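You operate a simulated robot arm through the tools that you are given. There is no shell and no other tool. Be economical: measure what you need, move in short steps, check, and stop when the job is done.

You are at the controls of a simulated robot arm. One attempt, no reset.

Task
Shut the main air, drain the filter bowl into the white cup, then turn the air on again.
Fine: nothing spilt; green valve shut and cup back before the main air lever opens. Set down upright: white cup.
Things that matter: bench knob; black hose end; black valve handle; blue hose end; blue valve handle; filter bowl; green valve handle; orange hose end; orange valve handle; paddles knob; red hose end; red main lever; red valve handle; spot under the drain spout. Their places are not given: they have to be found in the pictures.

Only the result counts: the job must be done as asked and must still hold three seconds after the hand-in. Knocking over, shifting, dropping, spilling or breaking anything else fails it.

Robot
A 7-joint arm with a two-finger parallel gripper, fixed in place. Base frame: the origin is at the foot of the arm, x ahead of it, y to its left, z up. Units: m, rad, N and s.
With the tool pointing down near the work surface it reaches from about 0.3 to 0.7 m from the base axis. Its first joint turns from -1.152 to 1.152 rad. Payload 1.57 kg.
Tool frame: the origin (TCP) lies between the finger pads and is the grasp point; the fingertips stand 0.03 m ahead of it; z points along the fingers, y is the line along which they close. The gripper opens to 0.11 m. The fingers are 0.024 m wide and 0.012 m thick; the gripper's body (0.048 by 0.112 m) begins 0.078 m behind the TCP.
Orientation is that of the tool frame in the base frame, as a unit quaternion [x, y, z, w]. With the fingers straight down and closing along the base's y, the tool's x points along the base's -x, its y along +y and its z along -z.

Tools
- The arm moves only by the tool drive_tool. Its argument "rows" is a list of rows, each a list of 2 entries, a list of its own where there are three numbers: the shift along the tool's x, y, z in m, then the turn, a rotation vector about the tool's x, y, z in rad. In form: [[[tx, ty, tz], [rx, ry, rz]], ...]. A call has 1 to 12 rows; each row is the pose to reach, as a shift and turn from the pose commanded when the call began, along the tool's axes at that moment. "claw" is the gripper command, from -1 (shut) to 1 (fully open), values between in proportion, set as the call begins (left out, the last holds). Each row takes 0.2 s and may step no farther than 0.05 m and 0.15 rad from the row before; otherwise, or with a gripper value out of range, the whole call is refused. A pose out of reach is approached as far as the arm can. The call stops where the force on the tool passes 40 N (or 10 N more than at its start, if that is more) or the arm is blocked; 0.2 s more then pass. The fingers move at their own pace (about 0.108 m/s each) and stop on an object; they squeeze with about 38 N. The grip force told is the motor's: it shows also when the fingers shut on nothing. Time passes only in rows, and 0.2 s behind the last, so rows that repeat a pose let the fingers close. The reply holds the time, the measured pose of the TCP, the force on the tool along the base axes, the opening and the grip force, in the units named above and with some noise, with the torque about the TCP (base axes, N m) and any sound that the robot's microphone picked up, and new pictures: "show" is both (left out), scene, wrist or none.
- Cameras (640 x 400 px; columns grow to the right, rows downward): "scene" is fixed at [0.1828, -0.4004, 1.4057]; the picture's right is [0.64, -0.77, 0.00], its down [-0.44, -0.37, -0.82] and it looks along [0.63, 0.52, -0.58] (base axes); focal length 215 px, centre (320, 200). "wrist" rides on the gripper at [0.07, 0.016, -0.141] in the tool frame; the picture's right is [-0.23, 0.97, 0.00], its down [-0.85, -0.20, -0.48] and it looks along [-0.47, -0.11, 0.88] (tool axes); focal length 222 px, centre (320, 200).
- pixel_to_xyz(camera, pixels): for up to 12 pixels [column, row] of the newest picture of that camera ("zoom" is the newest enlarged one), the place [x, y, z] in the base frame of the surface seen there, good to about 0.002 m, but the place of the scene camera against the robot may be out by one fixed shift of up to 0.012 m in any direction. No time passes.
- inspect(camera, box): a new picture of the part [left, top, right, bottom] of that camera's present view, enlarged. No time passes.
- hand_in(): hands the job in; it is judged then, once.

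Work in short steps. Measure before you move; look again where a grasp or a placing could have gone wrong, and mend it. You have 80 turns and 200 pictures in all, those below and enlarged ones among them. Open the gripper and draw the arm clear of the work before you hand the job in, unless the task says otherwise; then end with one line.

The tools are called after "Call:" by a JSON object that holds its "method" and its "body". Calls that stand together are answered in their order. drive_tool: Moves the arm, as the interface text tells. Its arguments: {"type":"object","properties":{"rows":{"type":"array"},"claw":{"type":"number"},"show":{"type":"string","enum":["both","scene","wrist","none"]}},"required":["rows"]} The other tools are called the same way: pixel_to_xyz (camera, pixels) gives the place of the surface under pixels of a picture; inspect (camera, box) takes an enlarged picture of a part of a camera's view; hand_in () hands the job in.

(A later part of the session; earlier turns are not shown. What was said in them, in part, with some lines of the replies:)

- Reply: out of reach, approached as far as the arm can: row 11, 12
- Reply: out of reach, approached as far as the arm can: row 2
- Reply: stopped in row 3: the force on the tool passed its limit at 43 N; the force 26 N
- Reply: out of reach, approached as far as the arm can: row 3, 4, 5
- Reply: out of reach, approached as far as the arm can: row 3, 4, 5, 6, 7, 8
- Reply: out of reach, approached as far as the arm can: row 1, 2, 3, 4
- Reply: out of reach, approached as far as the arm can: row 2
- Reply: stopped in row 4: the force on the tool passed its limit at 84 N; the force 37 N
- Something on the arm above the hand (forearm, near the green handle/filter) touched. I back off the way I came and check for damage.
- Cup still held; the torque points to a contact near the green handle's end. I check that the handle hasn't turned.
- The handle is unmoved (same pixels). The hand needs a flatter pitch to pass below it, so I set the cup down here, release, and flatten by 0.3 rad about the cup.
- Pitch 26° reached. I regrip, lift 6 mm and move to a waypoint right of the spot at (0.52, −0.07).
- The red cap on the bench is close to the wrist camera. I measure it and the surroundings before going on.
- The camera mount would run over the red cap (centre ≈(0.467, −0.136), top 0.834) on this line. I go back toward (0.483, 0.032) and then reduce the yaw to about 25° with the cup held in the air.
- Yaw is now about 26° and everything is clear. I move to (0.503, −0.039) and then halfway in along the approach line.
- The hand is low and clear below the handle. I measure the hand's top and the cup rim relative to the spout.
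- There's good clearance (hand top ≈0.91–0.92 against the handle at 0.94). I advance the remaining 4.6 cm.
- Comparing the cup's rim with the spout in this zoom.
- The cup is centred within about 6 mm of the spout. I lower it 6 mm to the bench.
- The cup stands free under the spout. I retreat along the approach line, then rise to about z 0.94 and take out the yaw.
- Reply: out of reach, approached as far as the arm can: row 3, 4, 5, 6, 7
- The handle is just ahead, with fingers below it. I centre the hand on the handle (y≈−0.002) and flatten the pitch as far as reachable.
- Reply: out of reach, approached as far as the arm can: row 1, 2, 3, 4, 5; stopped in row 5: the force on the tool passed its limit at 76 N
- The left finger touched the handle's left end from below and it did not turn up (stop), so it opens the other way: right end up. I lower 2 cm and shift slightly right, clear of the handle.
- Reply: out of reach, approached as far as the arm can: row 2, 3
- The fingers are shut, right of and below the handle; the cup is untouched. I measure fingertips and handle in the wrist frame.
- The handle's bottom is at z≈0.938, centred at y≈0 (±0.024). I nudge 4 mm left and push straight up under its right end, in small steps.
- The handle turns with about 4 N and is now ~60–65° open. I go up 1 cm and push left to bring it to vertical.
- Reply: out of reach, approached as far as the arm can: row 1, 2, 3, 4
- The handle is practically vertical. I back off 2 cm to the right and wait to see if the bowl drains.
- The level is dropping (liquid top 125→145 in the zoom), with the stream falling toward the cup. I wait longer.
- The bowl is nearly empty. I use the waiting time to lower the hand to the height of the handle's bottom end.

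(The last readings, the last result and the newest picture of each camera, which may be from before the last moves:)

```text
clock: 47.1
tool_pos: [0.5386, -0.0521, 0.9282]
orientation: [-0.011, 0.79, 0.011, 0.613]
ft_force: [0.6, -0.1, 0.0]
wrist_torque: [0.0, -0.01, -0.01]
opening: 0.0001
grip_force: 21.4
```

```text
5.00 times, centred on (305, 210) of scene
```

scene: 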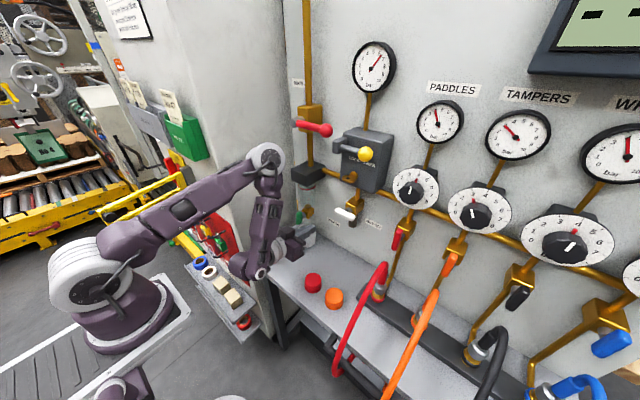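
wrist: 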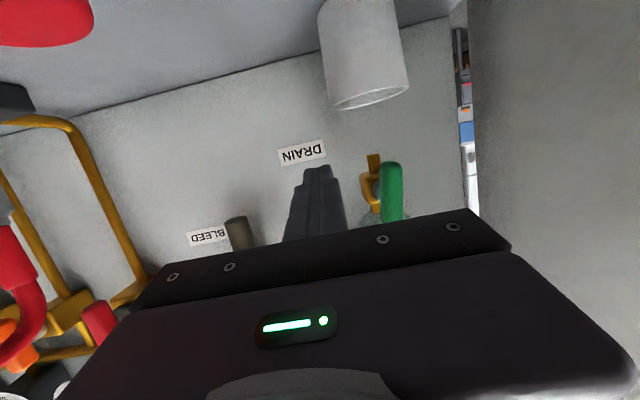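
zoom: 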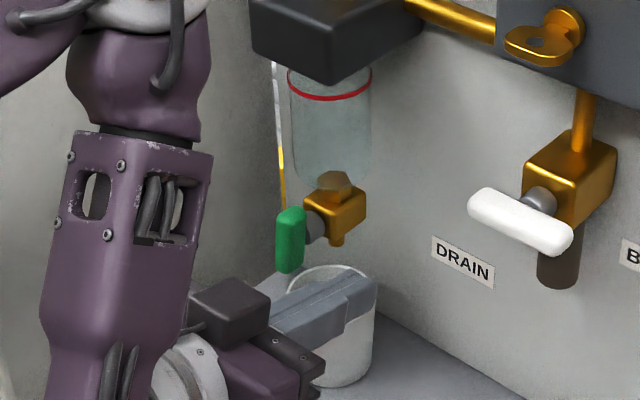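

The bowl is empty. Now I close: draw back 5 mm and sweep left against the handle's bottom end in small steps.

Call:
{"method": "drive_tool", "body": {"rows": [[[-0.0012, 0.01, -0.005], [0, 0, 0]], [[-0.0012, 0.02, -0.005], [0, 0, 0]], [[-0.0012, 0.03, -0.005], [0, 0, 0]], [[-0.0012, 0.038, -0.005], [0, 0, 0]], [[-0.0012, 0.046, -0.005], [0, 0, 0]], [[-0.0012, 0.054, -0.005], [0, 0, 0]], [[-0.0012, 0.062, -0.005], [0, 0, 0]]]}}

Call:
{"method": "inspect", "body": {"camera": "scene", "box": [280, 170, 330, 250]}}

Call:
{"method": "inspect", "body": {"camera": "wrist", "box": [260, 60, 420, 240]}}

```text
clock: 48.7
tool_pos: [0.5311, -0.0173, 0.9334]
orientation: [-0.011, 0.792, 0.008, 0.61]
ft_force: [-0.8, -5.2, -0.1]
wrist_torque: [0.05, 0.03, -0.07]
opening: 0.0003
grip_force: 21.7
out of reach, approached as far as the arm can: row 5, 6, 7
stopped in row 7: the force on the tool passed its limit at 46 N (the readings are from after the stop); the commanded pose is now the measured one
```

scene: 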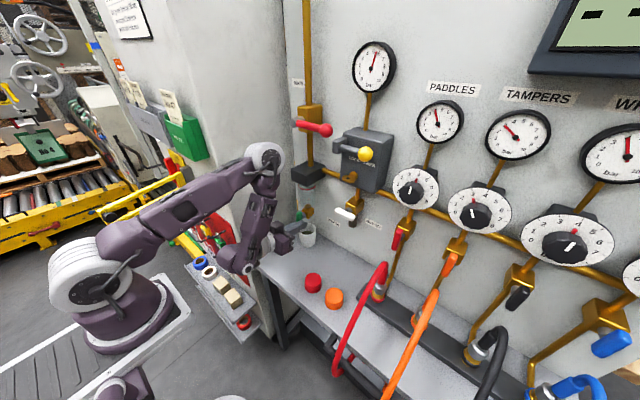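
wrist: 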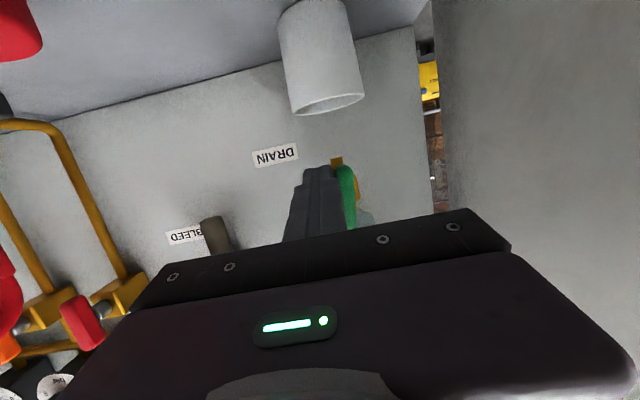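

```text
5.00 times, centred on (305, 210) of scene
```

zoom: 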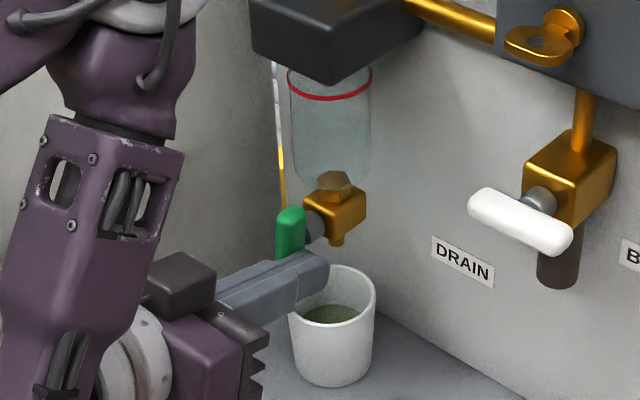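

```text
2.22 times, centred on (340, 150) of wrist
```

zoom: 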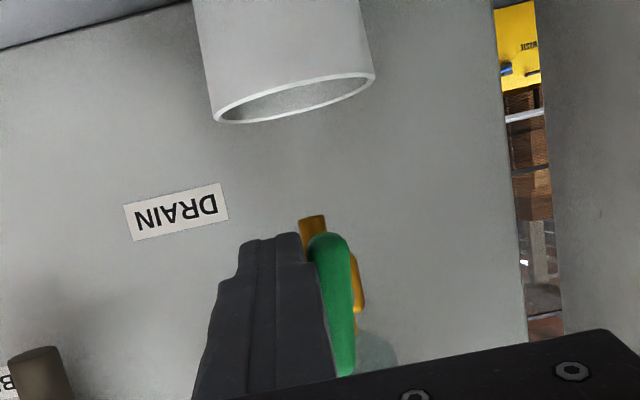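

The main gauge has fallen to near zero and the liquid is in the cup; the hand ran short of reach to the left and rode up. I back off right, lower, and open so that the left finger reaches further left.

Call:
{"method": "drive_tool", "body": {"rows": [[[0, -0.02, 0], [0, 0, 0]], [[0.004, -0.04, 0.001], [0, 0, 0]], [[0.0078, -0.055, 0.002], [0, 0, 0]]], "show": "none"}}

Call:
{"method": "drive_tool", "body": {"rows": [[[0, 0, 0], [0, 0, 0]], [[0, 0, 0], [0, 0, 0]], [[0, 0, 0], [0, 0, 0]]], "claw": 0.27}}

Call:
{"method": "inspect", "body": {"camera": "wrist", "box": [260, 60, 440, 240]}}

```text
clock: 49.5
tool_pos: [0.5331, -0.0733, 0.9259]
orientation: [-0.011, 0.792, 0.009, 0.61]
ft_force: [0.0, -0.7, -0.1]
wrist_torque: [-0.01, 0.03, -0.01]
opening: 0.0001
grip_force: 21.2
```

```text
clock: 50.3
tool_pos: [0.5323, -0.0724, 0.9253]
orientation: [-0.011, 0.792, 0.008, 0.61]
ft_force: [0.4, 0.6, -0.1]
wrist_torque: [0.0, 0.0, -0.02]
opening: 0.0695
grip_force: 0.2
```

scene: 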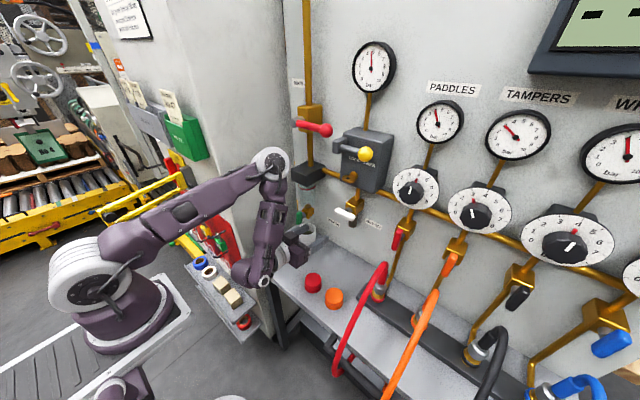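
wrist: 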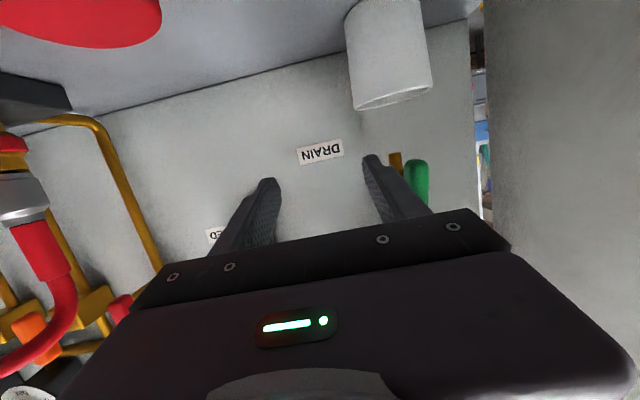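

```text
2.22 times, centred on (350, 150) of wrist
```

zoom: 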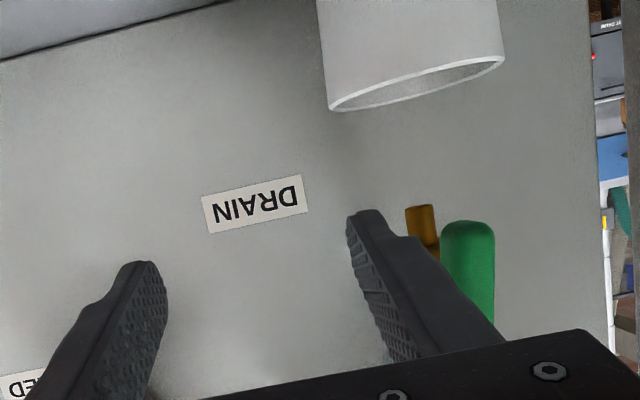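

The left finger stands just right of the handle's lower end. I sweep left 4.5 cm in small steps.

Call:
{"method": "drive_tool", "body": {"rows": [[[0, 0.009, 0], [0, 0, 0]], [[0, 0.018, 0], [0, 0, 0]], [[0, 0.027, 0], [0, 0, 0]], [[0, 0.036, 0], [0, 0, 0]], [[0, 0.044, 0], [0, 0, 0]]]}}

Call:
{"method": "inspect", "body": {"camera": "scene", "box": [280, 170, 330, 250]}}

Call:
{"method": "inspect", "body": {"camera": "wrist", "box": [260, 60, 440, 240]}}

```text
clock: 51.5
tool_pos: [0.532, -0.0278, 0.9252]
orientation: [-0.011, 0.792, 0.009, 0.61]
ft_force: [-1.2, -4.6, -1.9]
wrist_torque: [-0.05, -0.01, 0.02]
opening: 0.067
grip_force: 0.0
```

scene: 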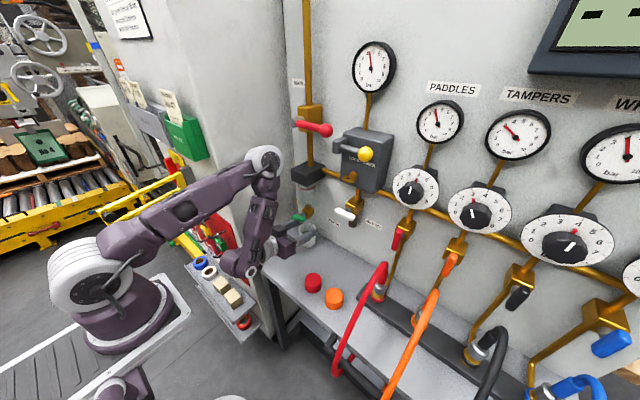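
wrist: 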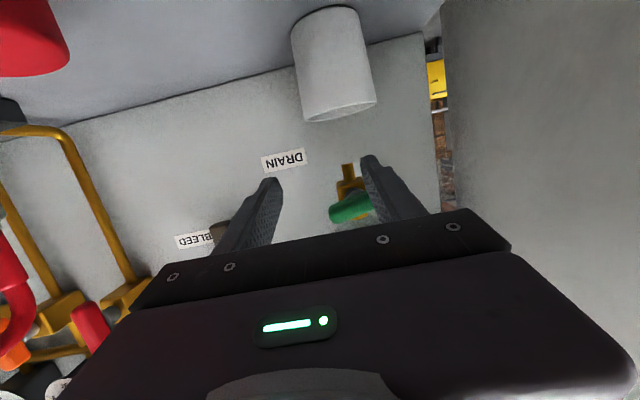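

```text
5.00 times, centred on (305, 210) of scene
```

zoom: 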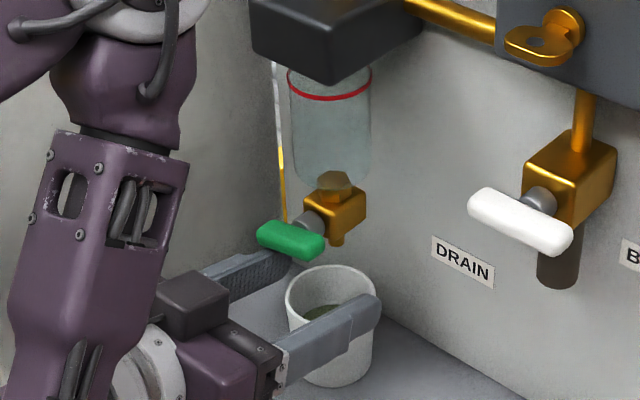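

```text
2.22 times, centred on (350, 150) of wrist
```

zoom: 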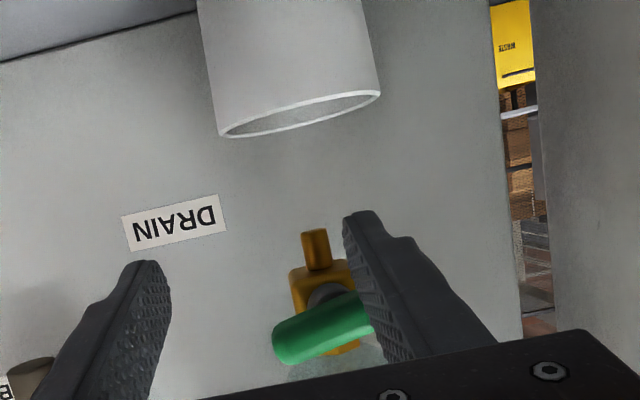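

The handle is about 15–20° short of level. I push up under its left end in small steps to the stop.

Call:
{"method": "drive_tool", "body": {"rows": [[[-0.003, 0, -0.0008], [0, 0, 0]], [[-0.006, 0, -0.0016], [0, 0, 0]], [[-0.009, 0, -0.0024], [0, 0, 0]], [[-0.012, 0, -0.0031], [0, 0, 0]], [[-0.014, 0, -0.0037], [0, 0, 0]]], "show": "none"}}

Call:
{"method": "inspect", "body": {"camera": "scene", "box": [280, 170, 330, 250]}}

Call:
{"method": "inspect", "body": {"camera": "wrist", "box": [260, 60, 440, 240]}}

```text
clock: 52.2
tool_pos: [0.5292, -0.0271, 0.9285]
orientation: [-0.012, 0.797, 0.008, 0.604]
ft_force: [-1.6, -0.3, -1.7]
wrist_torque: [-0.07, 0.05, 0.06]
opening: 0.0707
grip_force: 0.5
stopped in row 3: the force on the tool passed its limit at 46 N (the readings are from after the stop); the commanded pose is now the measured one
```

```text
5.00 times, centred on (305, 210) of scene
```

zoom: 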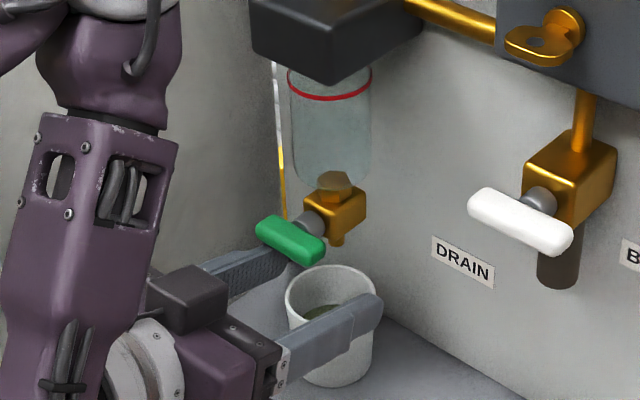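

```text
2.22 times, centred on (350, 150) of wrist
```

zoom: 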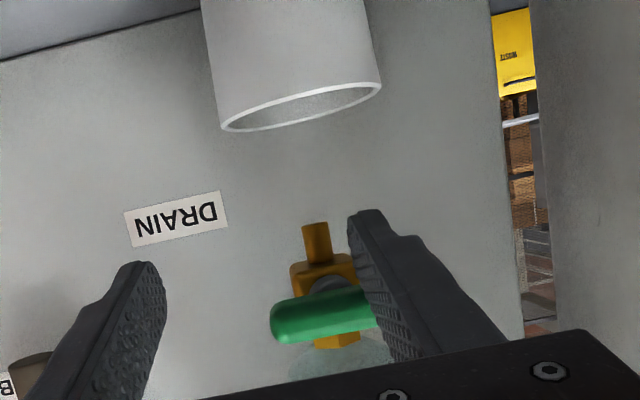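

The handle is back exactly at its original level position, against the stop at 46 N, so the drain is shut. I move right, clear of the cup, and yaw back to about 26° for re-grasping it.

Call:
{"method": "drive_tool", "body": {"rows": [[[0.005, 0, 0.001], [0, 0, 0]], [[0.006, -0.025, 0.001], [0, 0, 0]], [[0.006, -0.05, 0.001], [0, 0, 0]], [[0.006, -0.06, 0.001], [-0.135, 0, -0.038]], [[0.006, -0.06, 0.001], [-0.27, 0, -0.076]], [[0.006, -0.06, 0.001], [-0.404, 0, -0.113]]], "show": "wrist"}}

```text
clock: 53.6
tool_pos: [0.5296, -0.0884, 0.9241]
orientation: [-0.177, 0.777, 0.133, 0.589]
ft_force: [0.4, 0.4, -0.4]
wrist_torque: [0.05, -0.02, -0.02]
opening: 0.0698
grip_force: 0.0
```

wrist: 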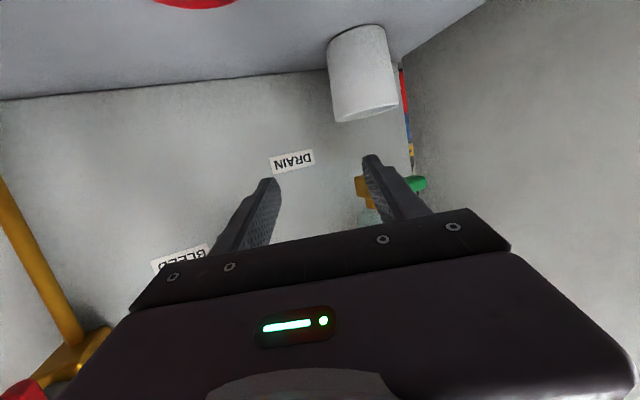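

The yaw is 26°. I descend to the pre-grasp point (0.506, −0.038, 0.842) while pitching to 26°.

Call:
{"method": "drive_tool", "body": {"rows": [[[0.0265, 0.0188, 0.0076], [0, 0.06, 0]], [[0.053, 0.0376, 0.0151], [0, 0.12, 0]], [[0.0794, 0.0564, 0.0227], [0, 0.18, 0]], [[0.0794, 0.0564, 0.0227], [0, 0.18, 0]]]}}

Call:
{"method": "inspect", "body": {"camera": "scene", "box": [270, 170, 340, 270]}}

```text
clock: 54.6
tool_pos: [0.5062, -0.0368, 0.8427]
orientation: [-0.188, 0.827, 0.117, 0.517]
ft_force: [-1.0, -0.2, -0.5]
wrist_torque: [0.01, -0.02, -0.01]
opening: 0.0698
grip_force: 0.0
```

scene: 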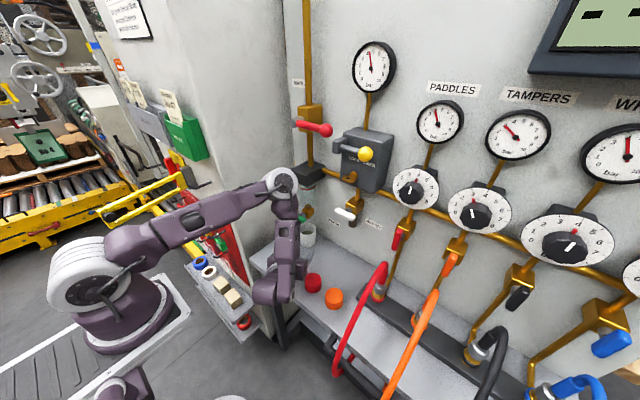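
wrist: 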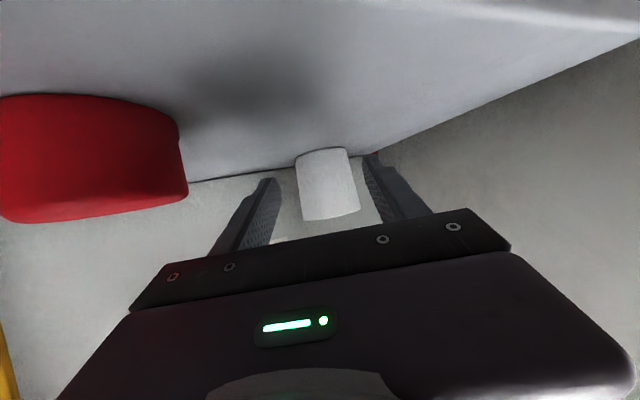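

```text
4.00 times, centred on (305, 220) of scene
```

zoom: 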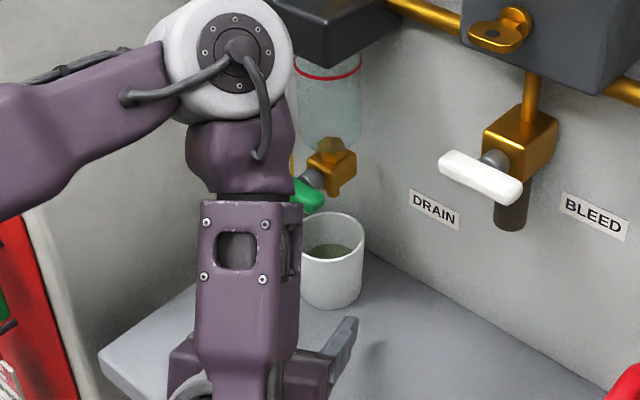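

The cup is centred between the fingers. I advance to the grasp point in a straight horizontal line.

Call:
{"method": "drive_tool", "body": {"rows": [[[-0.0126, 0, 0.0269], [0, 0, 0]], [[-0.0253, -0.0002, 0.0538], [0, 0, 0]], [[-0.0316, -0.0003, 0.0673], [0, 0, 0]], [[-0.0379, -0.0004, 0.0807], [0, 0, 0]]], "claw": 0.36, "show": "wrist"}}

Call:
{"method": "inspect", "body": {"camera": "scene", "box": [270, 170, 340, 270]}}

```text
clock: 55.6
tool_pos: [0.5883, -0.0006, 0.8381]
orientation: [-0.187, 0.827, 0.116, 0.517]
ft_force: [-0.3, -0.4, -1.0]
wrist_torque: [0.0, 0.0, -0.01]
opening: 0.0749
grip_force: 0.0
```

wrist: 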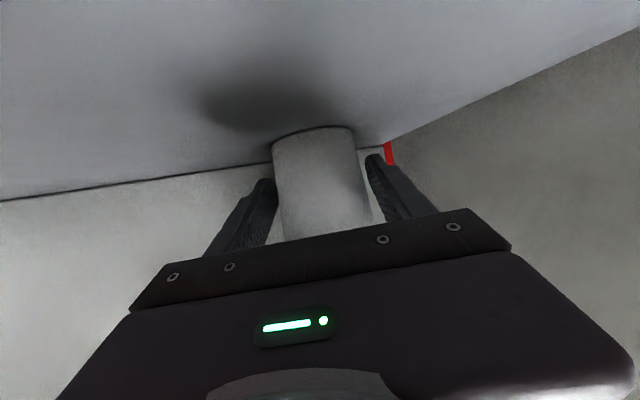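

```text
4.00 times, centred on (305, 220) of scene
```

zoom: 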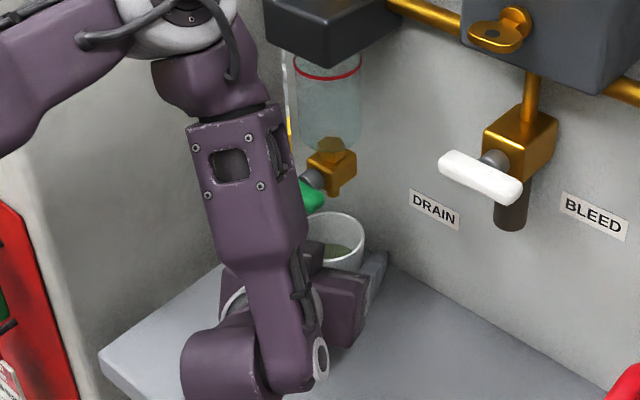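

In position. I close on the cup and lift it 7 mm slowly.

Call:
{"method": "drive_tool", "body": {"rows": [[[0, 0, 0], [0, 0, 0]], [[0, 0, 0], [0, 0, 0]], [[0, 0, 0], [0, 0, 0]], [[-0.0021, 0, -0.001], [0, 0, 0]], [[-0.0042, 0, -0.002], [0, 0, 0]], [[-0.0063, 0, -0.003], [0, 0, 0]]], "claw": -0.15}}

```text
clock: 57.0
tool_pos: [0.5869, 0.001, 0.8468]
orientation: [-0.188, 0.827, 0.116, 0.517]
ft_force: [-0.2, 0.1, -0.6]
wrist_torque: [-0.01, -0.01, -0.01]
opening: 0.061
grip_force: 38.6
```

scene: 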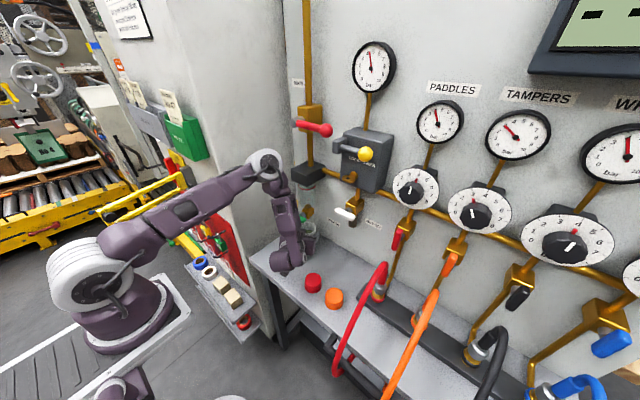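
wrist: 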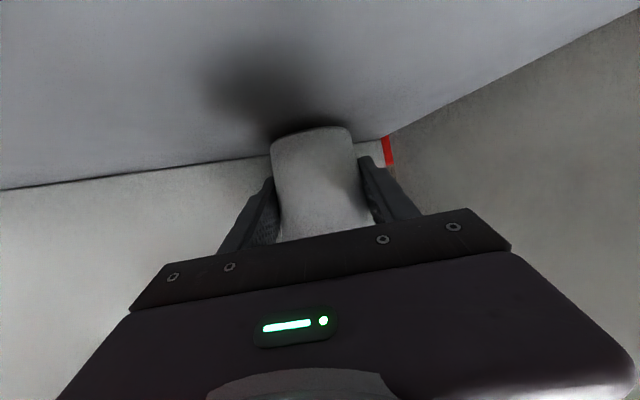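

Cup held. I carry it back by the reverse route, slowly, to (0.483, 0.032).

Call:
{"method": "drive_tool", "body": {"rows": [[[0.0101, 0.0001, -0.0209], [0, 0, 0]], [[0.0202, 0.0002, -0.0418], [0, 0, 0]], [[0.0304, 0.0004, -0.0628], [0, 0, 0]], [[0.0405, 0.0005, -0.0837], [0, 0, 0]], [[0.0391, 0.0187, -0.0808], [0, 0, 0]], [[0.0377, 0.0369, -0.0779], [0, 0, 0]], [[0.0362, 0.055, -0.075], [0, 0, 0]], [[0.0348, 0.0732, -0.0721], [0, 0, 0]]]}}

```text
clock: 58.8
tool_pos: [0.4838, 0.0338, 0.8472]
orientation: [-0.188, 0.827, 0.116, 0.517]
ft_force: [-0.6, 0.7, -0.1]
wrist_torque: [0.02, 0.0, 0.01]
opening: 0.061
grip_force: 38.1
```

scene: 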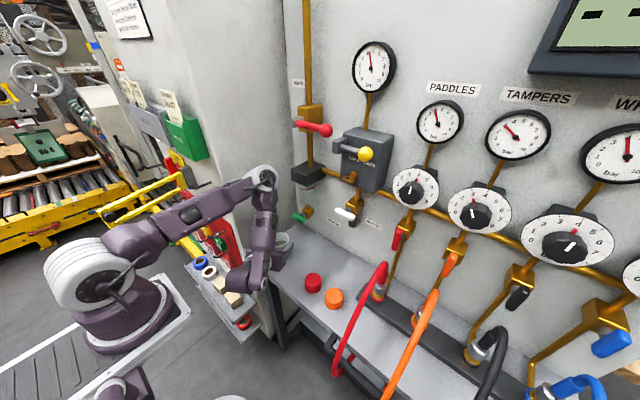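
wrist: 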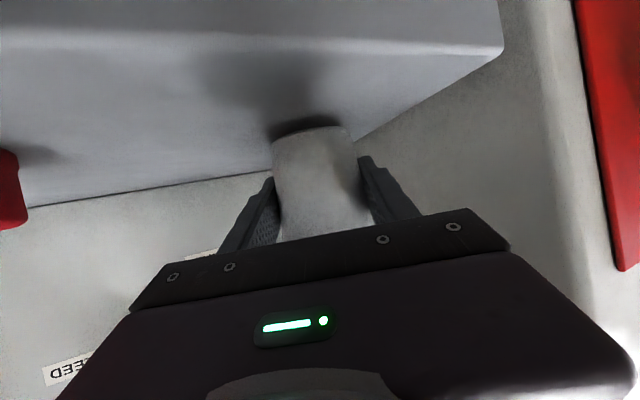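

Still upright. I yaw back to ~46° before the last shift home.

Call:
{"method": "drive_tool", "body": {"rows": [[[0, 0, 0], [-0.083, 0, -0.04]], [[0, 0, 0], [-0.167, 0, -0.081]], [[0, 0, 0], [-0.25, 0, -0.121]], [[0, 0, 0], [-0.333, 0, -0.161]]], "show": "none"}}

```text
clock: 59.8
tool_pos: [0.483, 0.0313, 0.8466]
orientation: [-0.337, 0.779, 0.21, 0.486]
ft_force: [0.2, 0.4, -1.0]
wrist_torque: [-0.04, 0.02, -0.01]
opening: 0.0606
grip_force: 38.0
```

Shifting to the home position (0.453, 0.043), 3 cm away.

Call:
{"method": "drive_tool", "body": {"rows": [[[0.0017, 0.0099, -0.0036], [0, 0, 0]], [[0.0035, 0.0199, -0.0072], [0, 0, 0]], [[0.0052, 0.0298, -0.0108], [0, 0, 0]]]}}

```text
clock: 60.6
tool_pos: [0.4717, 0.0442, 0.8471]
orientation: [-0.337, 0.78, 0.21, 0.485]
ft_force: [1.3, 1.2, -0.3]
wrist_torque: [0.03, 0.02, -0.01]
opening: 0.0606
grip_force: 38.0
out of reach, approached as far as the arm can: row 2, 3
```

scene: 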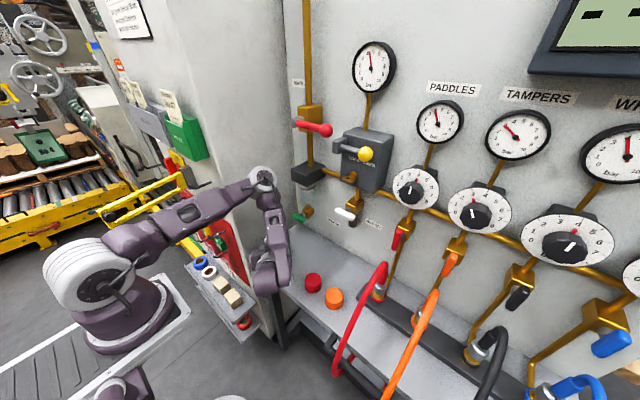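
wrist: 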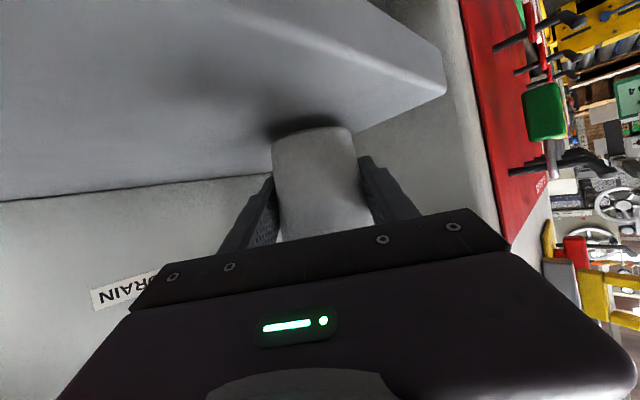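

Limited at x=0.472 with this pitch. I set the cup down here, release, pitch to 42° about it, and regrip.

Call:
{"method": "drive_tool", "body": {"rows": [[[0.0027, 0, 0.0013], [0, 0, 0]], [[0.0054, 0, 0.0026], [0, 0, 0]], [[0.0068, 0, 0.0033], [0, 0, 0]]], "show": "none"}}

```text
clock: 61.4
tool_pos: [0.473, 0.0449, 0.8392]
orientation: [-0.336, 0.778, 0.21, 0.487]
ft_force: [-2.1, -1.8, 9.4]
wrist_torque: [-0.17, -0.08, -0.05]
opening: 0.0605
grip_force: 37.8
```

Contact (9 N up): the cup is on the bench. I release and pitch to 42° around it.

Call:
{"method": "drive_tool", "body": {"rows": [[[0, 0, 0], [0, 0, 0]], [[0, 0, 0], [0, 0, 0]], [[-0.002, 0, -0.001], [0, 0.07, 0]], [[-0.002, 0, -0.001], [0, 0.14, 0]], [[-0.002, 0, -0.001], [0, 0.21, 0]], [[-0.002, 0, -0.001], [0, 0.28, 0]]], "claw": 0.45}}

```text
clock: 62.8
tool_pos: [0.4724, 0.0446, 0.8398]
orientation: [-0.363, 0.839, 0.16, 0.372]
ft_force: [0.3, -0.1, -0.1]
wrist_torque: [-0.03, 0.02, 0.04]
opening: 0.0799
grip_force: 0.1
```

scene: 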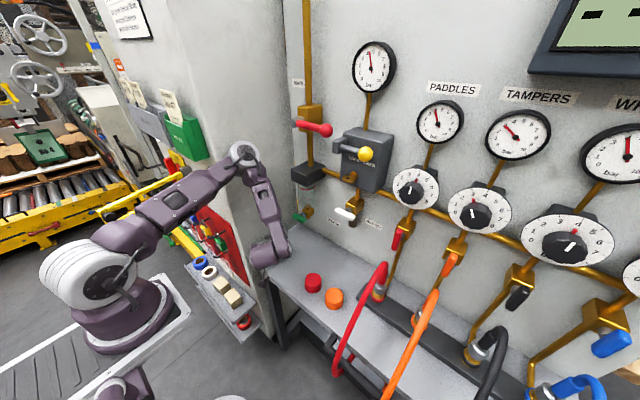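
wrist: 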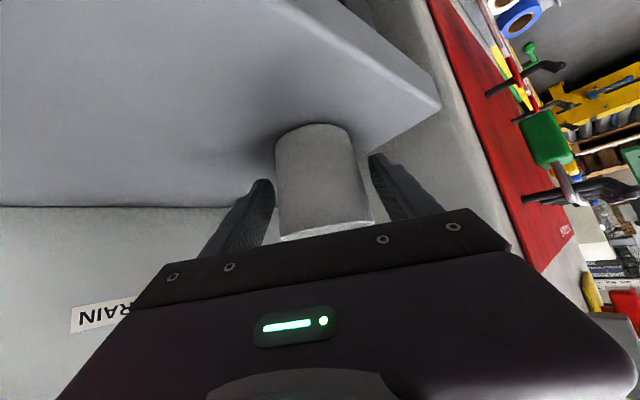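

The cup is centred. I regrip, lift 6 mm, shift 2 cm home and lower.

Call:
{"method": "drive_tool", "body": {"rows": [[[0, 0, 0], [0, 0, 0]], [[0, 0, 0], [0, 0, 0]], [[0, 0, 0], [0, 0, 0]], [[-0.0022, 0, -0.002], [0, 0, 0]], [[-0.0044, 0, -0.004], [0, 0, 0]], [[0.0004, 0.0065, -0.0094], [0, 0, 0]], [[0.0053, 0.013, -0.0148], [0, 0, 0]], [[0.0075, 0.013, -0.0128], [0, 0, 0]], [[0.0097, 0.013, -0.0108], [0, 0, 0]]], "claw": -0.15}}

```text
clock: 64.8
tool_pos: [0.4529, 0.0443, 0.8407]
orientation: [-0.363, 0.838, 0.162, 0.373]
ft_force: [-1.0, -1.6, 6.1]
wrist_torque: [-0.16, 0.03, -0.08]
opening: 0.0609
grip_force: 37.7
```

scene: 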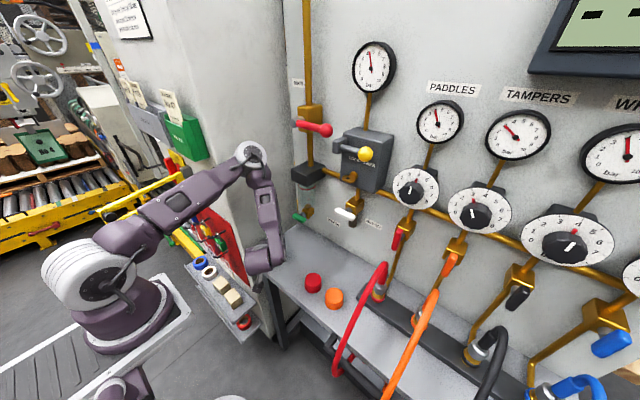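
wrist: 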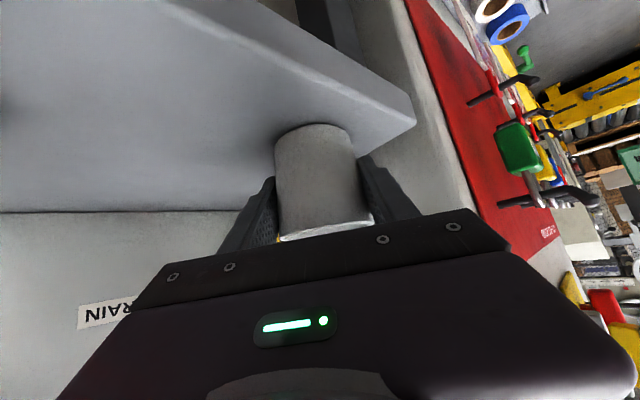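

The cup is home at (0.453, 0.044) and on the bench (6 N). I release, steepen the pitch, and retreat along the tool axis the way I first came in.

Call:
{"method": "drive_tool", "body": {"rows": [[[0, 0, 0], [0, 0, 0]], [[0, 0, 0], [0, 0, 0]], [[0, 0, 0], [0, 0.1, 0]], [[0, 0, 0], [0, 0.2, 0]], [[-0.006, 0, -0.03], [0, 0.2, 0]], [[-0.013, 0, -0.065], [0, 0.2, 0]], [[-0.02, 0, -0.098], [0, 0.2, 0]]], "claw": 0.6}}

Call:
{"method": "inspect", "body": {"camera": "wrist", "box": [240, 60, 400, 240]}}

```text
clock: 66.4
tool_pos: [0.4111, -0.0004, 0.9206]
orientation: [-0.377, 0.872, 0.124, 0.287]
ft_force: [0.6, -0.2, 0.2]
wrist_torque: [0.02, -0.02, -0.04]
opening: 0.0881
grip_force: 0.0
```

scene: 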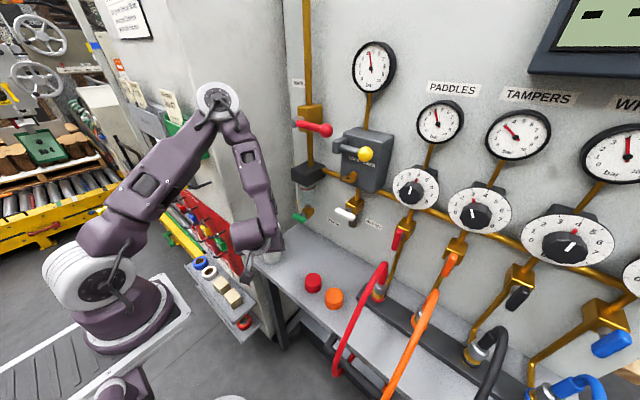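
wrist: 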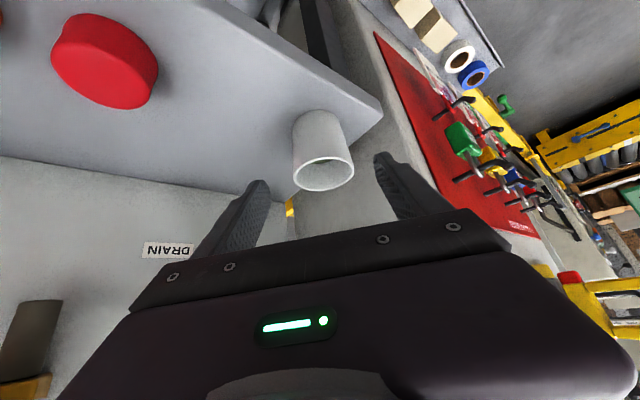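

```text
2.22 times, centred on (320, 150) of wrist
```

zoom: 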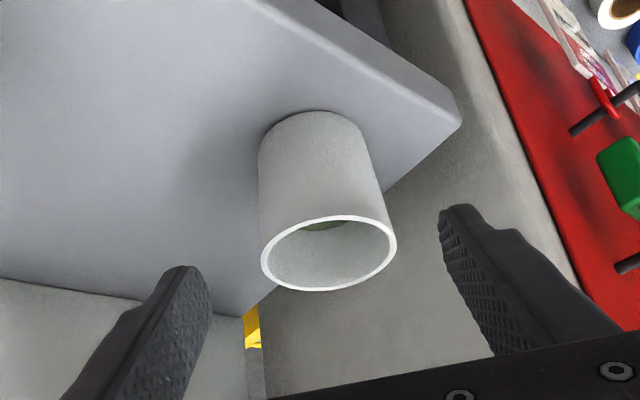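

The cup is upright at home with the liquid in it, green handle level. Now for the main lever: I retrace up to (0.434, −0.05, 1.03), take out the yaw, and close the fingers.

Call:
{"method": "drive_tool", "body": {"rows": [[[-0.015, -0.0174, -0.0326], [0, 0, 0]], [[-0.03, -0.0348, -0.0651], [0, 0, 0]], [[-0.0451, -0.0522, -0.0977], [0, 0, 0]], [[-0.0451, -0.0522, -0.0977], [0.078, 0.001, 0.108]], [[-0.0451, -0.0522, -0.0977], [0.156, 0.003, 0.217]], [[-0.0451, -0.0522, -0.0977], [0.234, 0.004, 0.325]], [[-0.0451, -0.0522, -0.0977], [0.312, 0.005, 0.433]], [[-0.0451, -0.0522, -0.0977], [0.39, 0.007, 0.542]], [[-0.0451, -0.0522, -0.0977], [0.468, 0.008, 0.65]]], "claw": -1, "show": "scene"}}

```text
clock: 68.4
tool_pos: [0.4354, -0.0506, 1.0264]
orientation: [-0.005, 0.952, 0.005, 0.307]
ft_force: [-0.4, 0.5, 0.2]
wrist_torque: [0.0, -0.01, 0.0]
opening: 0.0002
grip_force: 21.6
```

scene: 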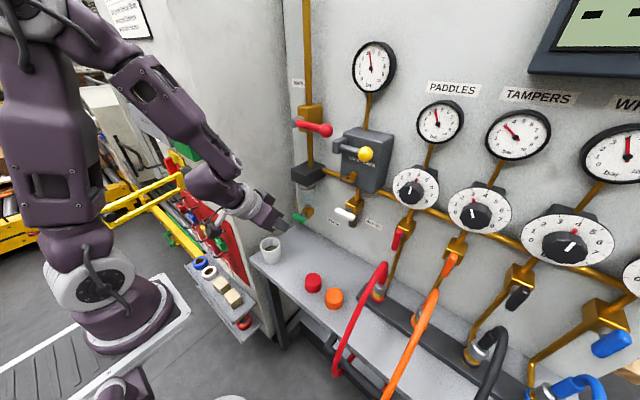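

Clear of everything. I rise to about (0.48, −0.066, 1.30), flattening the pitch to ~17°.

Call:
{"method": "drive_tool", "body": {"rows": [[[-0.0281, -0.002, -0.028], [0, -0.05, 0]], [[-0.0562, -0.004, -0.056], [0, -0.15, 0]], [[-0.0843, -0.006, -0.084], [0, -0.25, 0]], [[-0.1125, -0.008, -0.112], [0, -0.35, 0]], [[-0.1406, -0.01, -0.14], [0, -0.45, 0]], [[-0.1687, -0.013, -0.168], [0, -0.55, 0]], [[-0.1968, -0.015, -0.1959], [0, -0.65, 0]]]}}

```text
clock: 70.0
tool_pos: [0.4822, -0.0657, 1.2983]
orientation: [-0.004, 0.803, 0.007, 0.597]
ft_force: [-0.6, 0.2, 0.7]
wrist_torque: [0.01, -0.01, 0.0]
opening: 0.0
grip_force: 21.0
```

scene: 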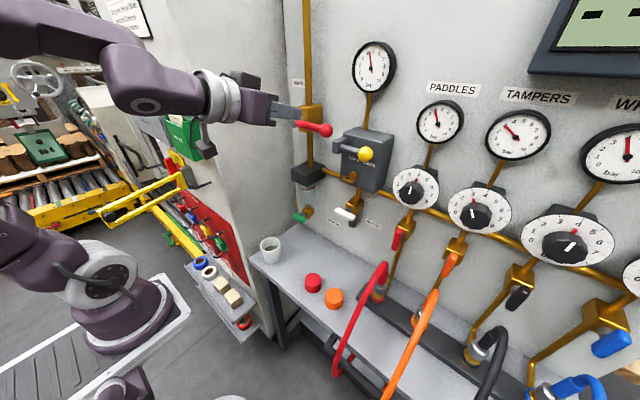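
wrist: 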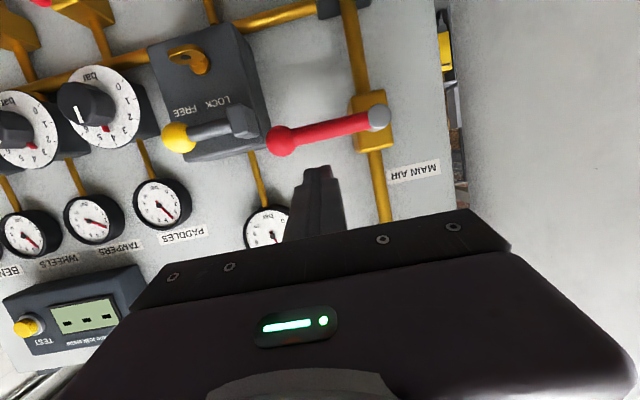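

The closed fingers are above the lever at y≈−0.066. I move in over it to x≈0.543.

Call:
{"method": "drive_tool", "body": {"rows": [[[-0.0049, 0, 0.0303], [0, 0, 0]], [[-0.0098, 0, 0.0607], [0, 0, 0]], [[-0.0098, 0, 0.0607], [0, 0, 0]]], "show": "wrist"}}

Call:
{"method": "inspect", "body": {"camera": "scene", "box": [260, 80, 360, 190]}}

```text
clock: 70.8
tool_pos: [0.5423, -0.0672, 1.2916]
orientation: [-0.004, 0.804, 0.007, 0.595]
ft_force: [0.2, -0.2, -0.3]
wrist_torque: [-0.03, -0.01, 0.03]
opening: 0.0002
grip_force: 21.0
```

wrist: 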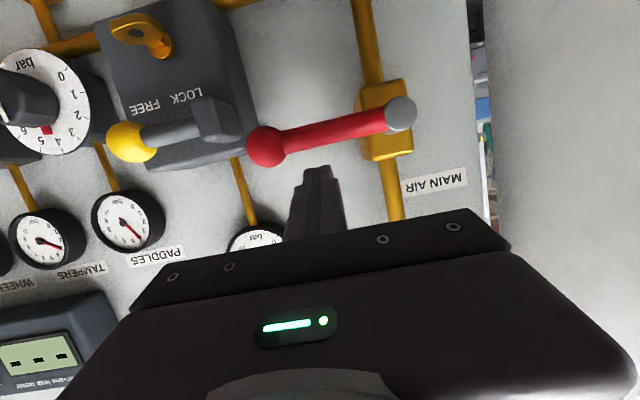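

```text
3.64 times, centred on (310, 135) of scene
```

zoom: 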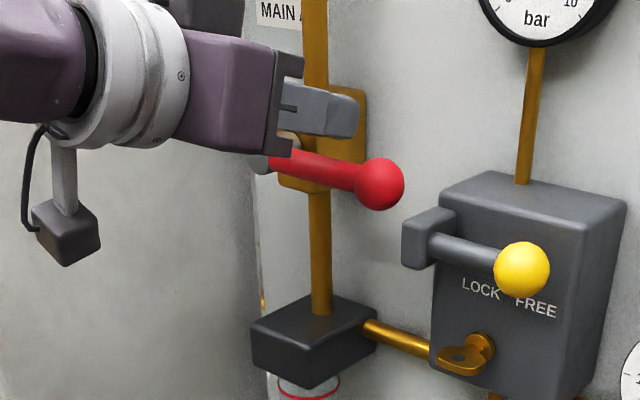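

The fingers sit right above the rod. I now push down along the arc.

Call:
{"method": "drive_tool", "body": {"rows": [[[0.0134, 0, 0.004], [0, 0, 0]], [[0.025, -0.001, 0.0075], [0, 0, 0]], [[0.0364, -0.002, 0.0109], [0, 0, 0]], [[0.049, 0.001, 0.0147], [0, 0, 0]], [[0.0613, 0.004, 0.0184], [0, 0, 0]], [[0.0714, 0.012, 0.0214], [0, 0, 0]], [[0.0814, 0.021, 0.0244], [0, 0, 0]], [[0.088, 0.033, 0.0264], [0, 0, 0]], [[0.0948, 0.046, 0.0284], [0, 0, 0]]]}}

Call:
{"method": "inspect", "body": {"camera": "scene", "box": [260, 80, 360, 190]}}

```text
clock: 72.8
tool_pos: [0.5396, -0.0206, 1.1945]
orientation: [-0.004, 0.803, 0.006, 0.596]
ft_force: [0.4, -2.7, 3.0]
wrist_torque: [0.01, -0.07, -0.05]
opening: 0.0
grip_force: 21.9
```

scene: 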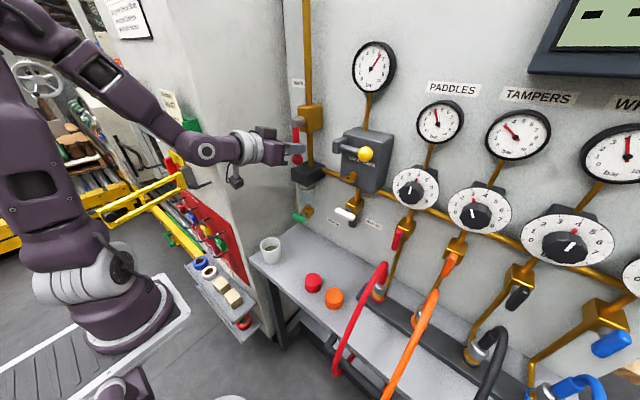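
wrist: 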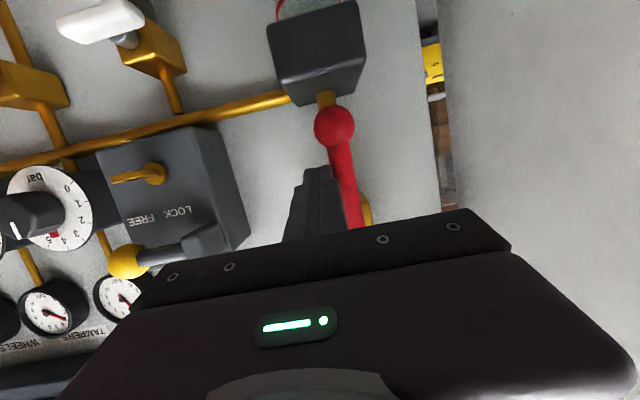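

```text
3.64 times, centred on (310, 135) of scene
```

zoom: 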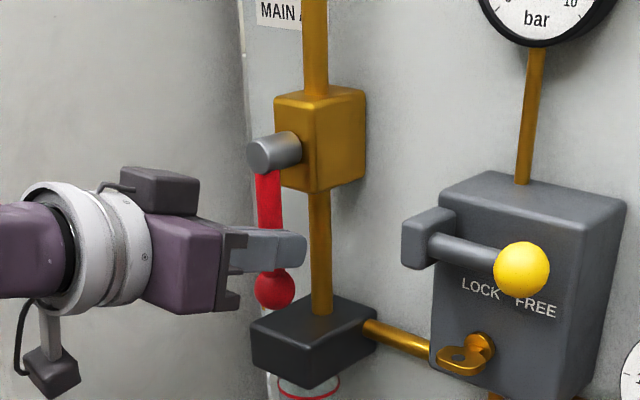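

The lever is near vertical and the gauge rises again. I push a little more to the left to seat it at its stop.

Call:
{"method": "drive_tool", "body": {"rows": [[[0, 0.004, 0], [0, 0, 0]], [[0, 0.007, 0], [0, 0, 0]], [[0, 0.01, 0], [0, 0, 0]]], "show": "wrist"}}

Call:
{"method": "inspect", "body": {"camera": "wrist", "box": [260, 60, 420, 240]}}

```text
clock: 73.5
tool_pos: [0.5391, -0.0194, 1.1938]
orientation: [0.005, 0.803, 0.003, 0.596]
ft_force: [-0.5, -10.2, 1.8]
wrist_torque: [-0.14, -0.04, -0.25]
opening: 0.0001
grip_force: 21.3
stopped in row 3: the force on the tool passed its limit at 43 N (the readings are from after the stop); the commanded pose is now the measured one
```

wrist: 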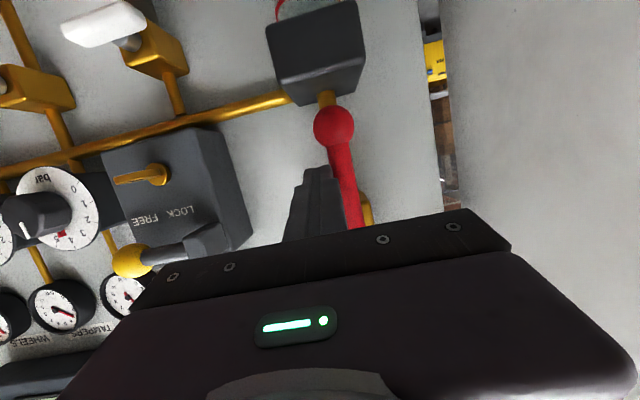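

```text
2.22 times, centred on (340, 150) of wrist
```

zoom: 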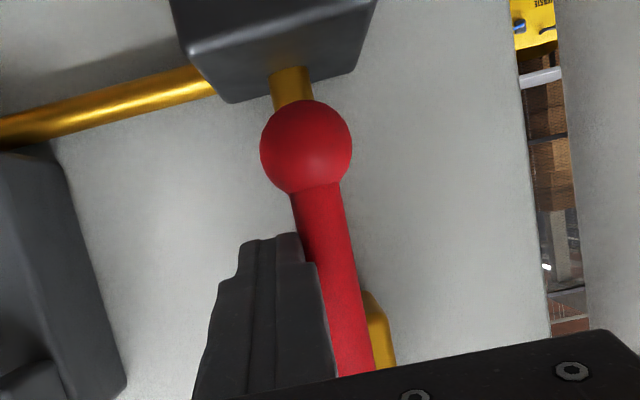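

The lever is vertical and at its stop (43 N). I move right away from it, then back off and open the gripper.

Call:
{"method": "drive_tool", "body": {"rows": [[[0, -0.015, 0], [0, 0, 0]], [[0, -0.035, 0], [0, 0, 0]], [[0.0129, -0.035, -0.0431], [0, 0, 0]], [[0.02, -0.035, -0.07], [0, 0, 0]], [[0.02, -0.035, -0.07], [0, 0, 0]]], "show": "none"}}

Call:
{"method": "drive_tool", "body": {"rows": [[[0, 0, 0], [0, 0, 0]], [[0, 0, 0], [0, 0, 0]], [[0, 0, 0], [0, 0, 0]], [[0, 0, 0], [0, 0, 0]], [[0, 0, 0], [0, 0, 0]]], "claw": 0.5}}

Call:
{"method": "inspect", "body": {"camera": "scene", "box": [240, 90, 360, 270]}}

Call:
{"method": "inspect", "body": {"camera": "scene", "box": [280, 180, 330, 230]}}

```text
clock: 74.7
tool_pos: [0.5285, -0.0514, 1.1941]
orientation: [0.003, 0.802, 0.004, 0.597]
ft_force: [-0.5, 0.0, 0.2]
wrist_torque: [0.0, 0.0, -0.02]
opening: 0.0
grip_force: 21.6
out of reach, approached as far as the arm can: row 3, 4, 5
```

```text
clock: 75.9
tool_pos: [0.5287, -0.0526, 1.1948]
orientation: [0.004, 0.803, 0.003, 0.596]
ft_force: [-2.4, -17.2, -0.7]
wrist_torque: [0.03, -0.02, -0.48]
opening: 0.0663
grip_force: 0.1
```

scene: 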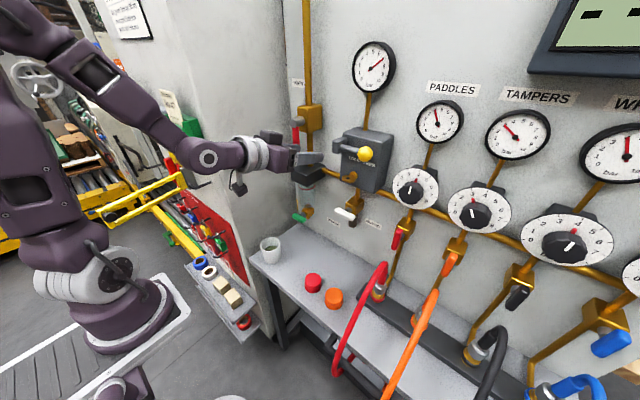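
wrist: 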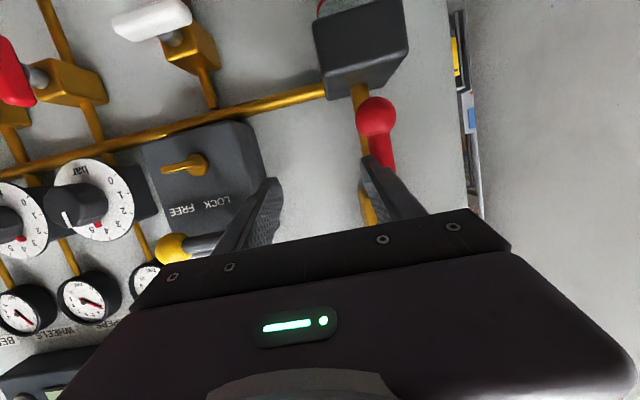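

```text
2.22 times, centred on (300, 180) of scene
```

zoom: 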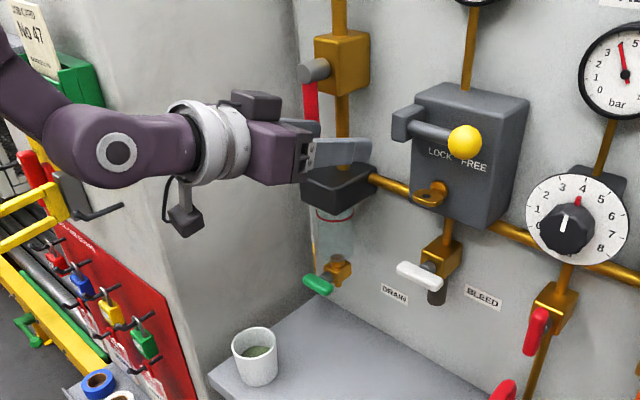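

```text
8.00 times, centred on (305, 205) of scene
```

zoom: 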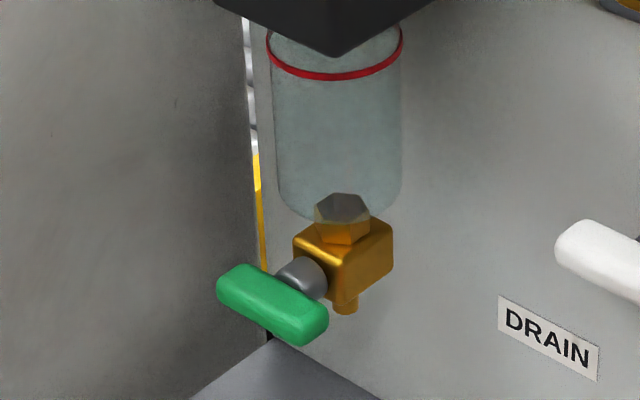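

The gauge reads 7 again, and the green handle is level. The opening left finger is leaning on the lever (toward open), so I narrow the gripper, shift right, rise and back off.

Call:
{"method": "drive_tool", "body": {"rows": [[[0, -0.005, 0], [0, 0, 0]], [[0, -0.02, 0], [0, 0, 0]], [[-0.0215, -0.02, -0.0065], [0, 0, 0]], [[-0.0431, -0.02, -0.0129], [0, 0, 0]], [[-0.0331, -0.02, -0.046], [0, 0, 0]], [[-0.0231, -0.02, -0.08], [0, 0, 0]], [[-0.0231, -0.02, -0.08], [0, 0, 0]]], "claw": -0.5}}

```text
clock: 77.5
tool_pos: [0.4584, -0.0713, 1.2397]
orientation: [0.003, 0.803, 0.004, 0.596]
ft_force: [-0.2, -0.4, -0.3]
wrist_torque: [0.0, -0.01, 0.04]
opening: 0.0274
grip_force: 0.0
```

scene: 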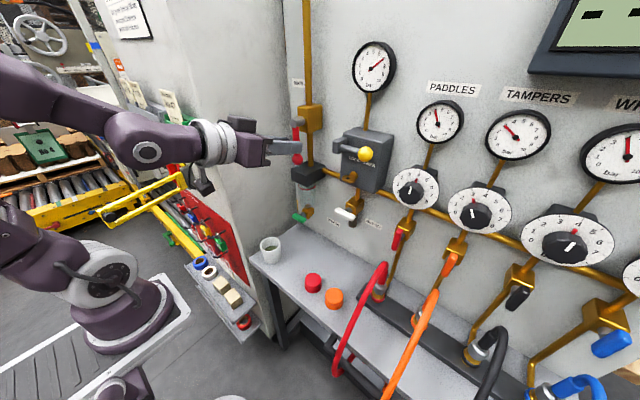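
wrist: 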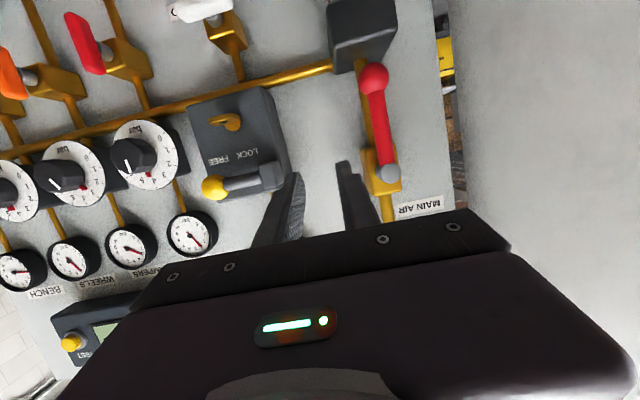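

The arm is clear (tips at x≈0.49, well off the panel). I open the gripper fully and take a final look at the lever, handle and cup.

Call:
{"method": "drive_tool", "body": {"rows": [[[0, 0, 0], [0, 0, 0]], [[0, 0, 0], [0, 0, 0]], [[0, 0, 0], [0, 0, 0]], [[0, 0, 0], [0, 0, 0]]], "claw": 1, "show": "wrist"}}

Call:
{"method": "inspect", "body": {"camera": "scene", "box": [240, 90, 360, 270]}}

```text
clock: 78.5
tool_pos: [0.4591, -0.071, 1.2406]
orientation: [0.003, 0.803, 0.003, 0.596]
ft_force: [-0.7, -0.4, 0.9]
wrist_torque: [0.0, 0.02, 0.0]
opening: 0.1102
grip_force: 0.1
```

wrist: 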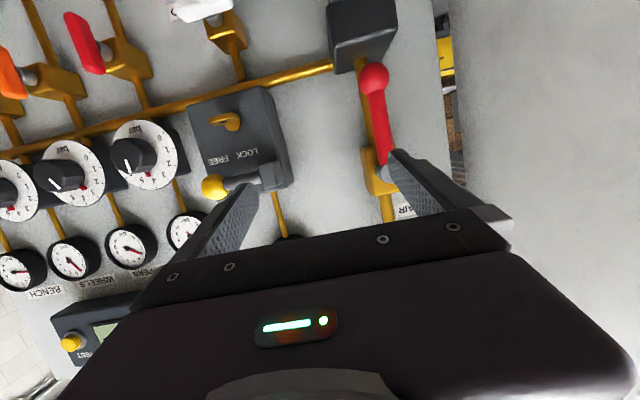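

```text
2.22 times, centred on (300, 180) of scene
```

zoom: 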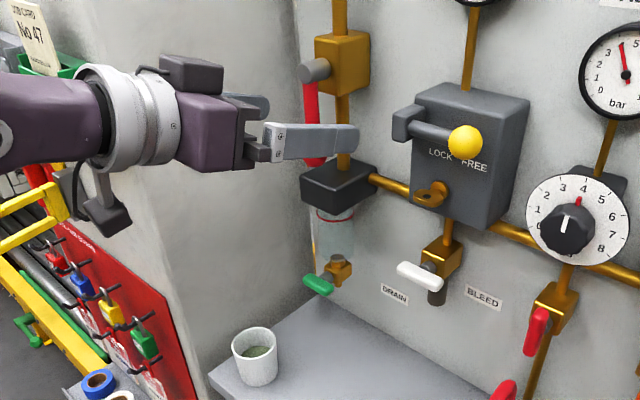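

The lever is vertical (open), the green handle is level (shut), the bowl is empty, the cup stands upright at home with the liquid, and the arm is clear and open. I hand in.

Call:
{"method": "hand_in", "body": {}}

```text
The job is handed in.
```

The main air was shut, the filter bowl drained into the white cup, the green valve shut and the cup put back upright at its start place; only then was the main air turned on again. I saw no spill in the pictures. On the way the hand bumped the green handle twice (up to 84 N); afterwards the handle looked unmoved and still shut.
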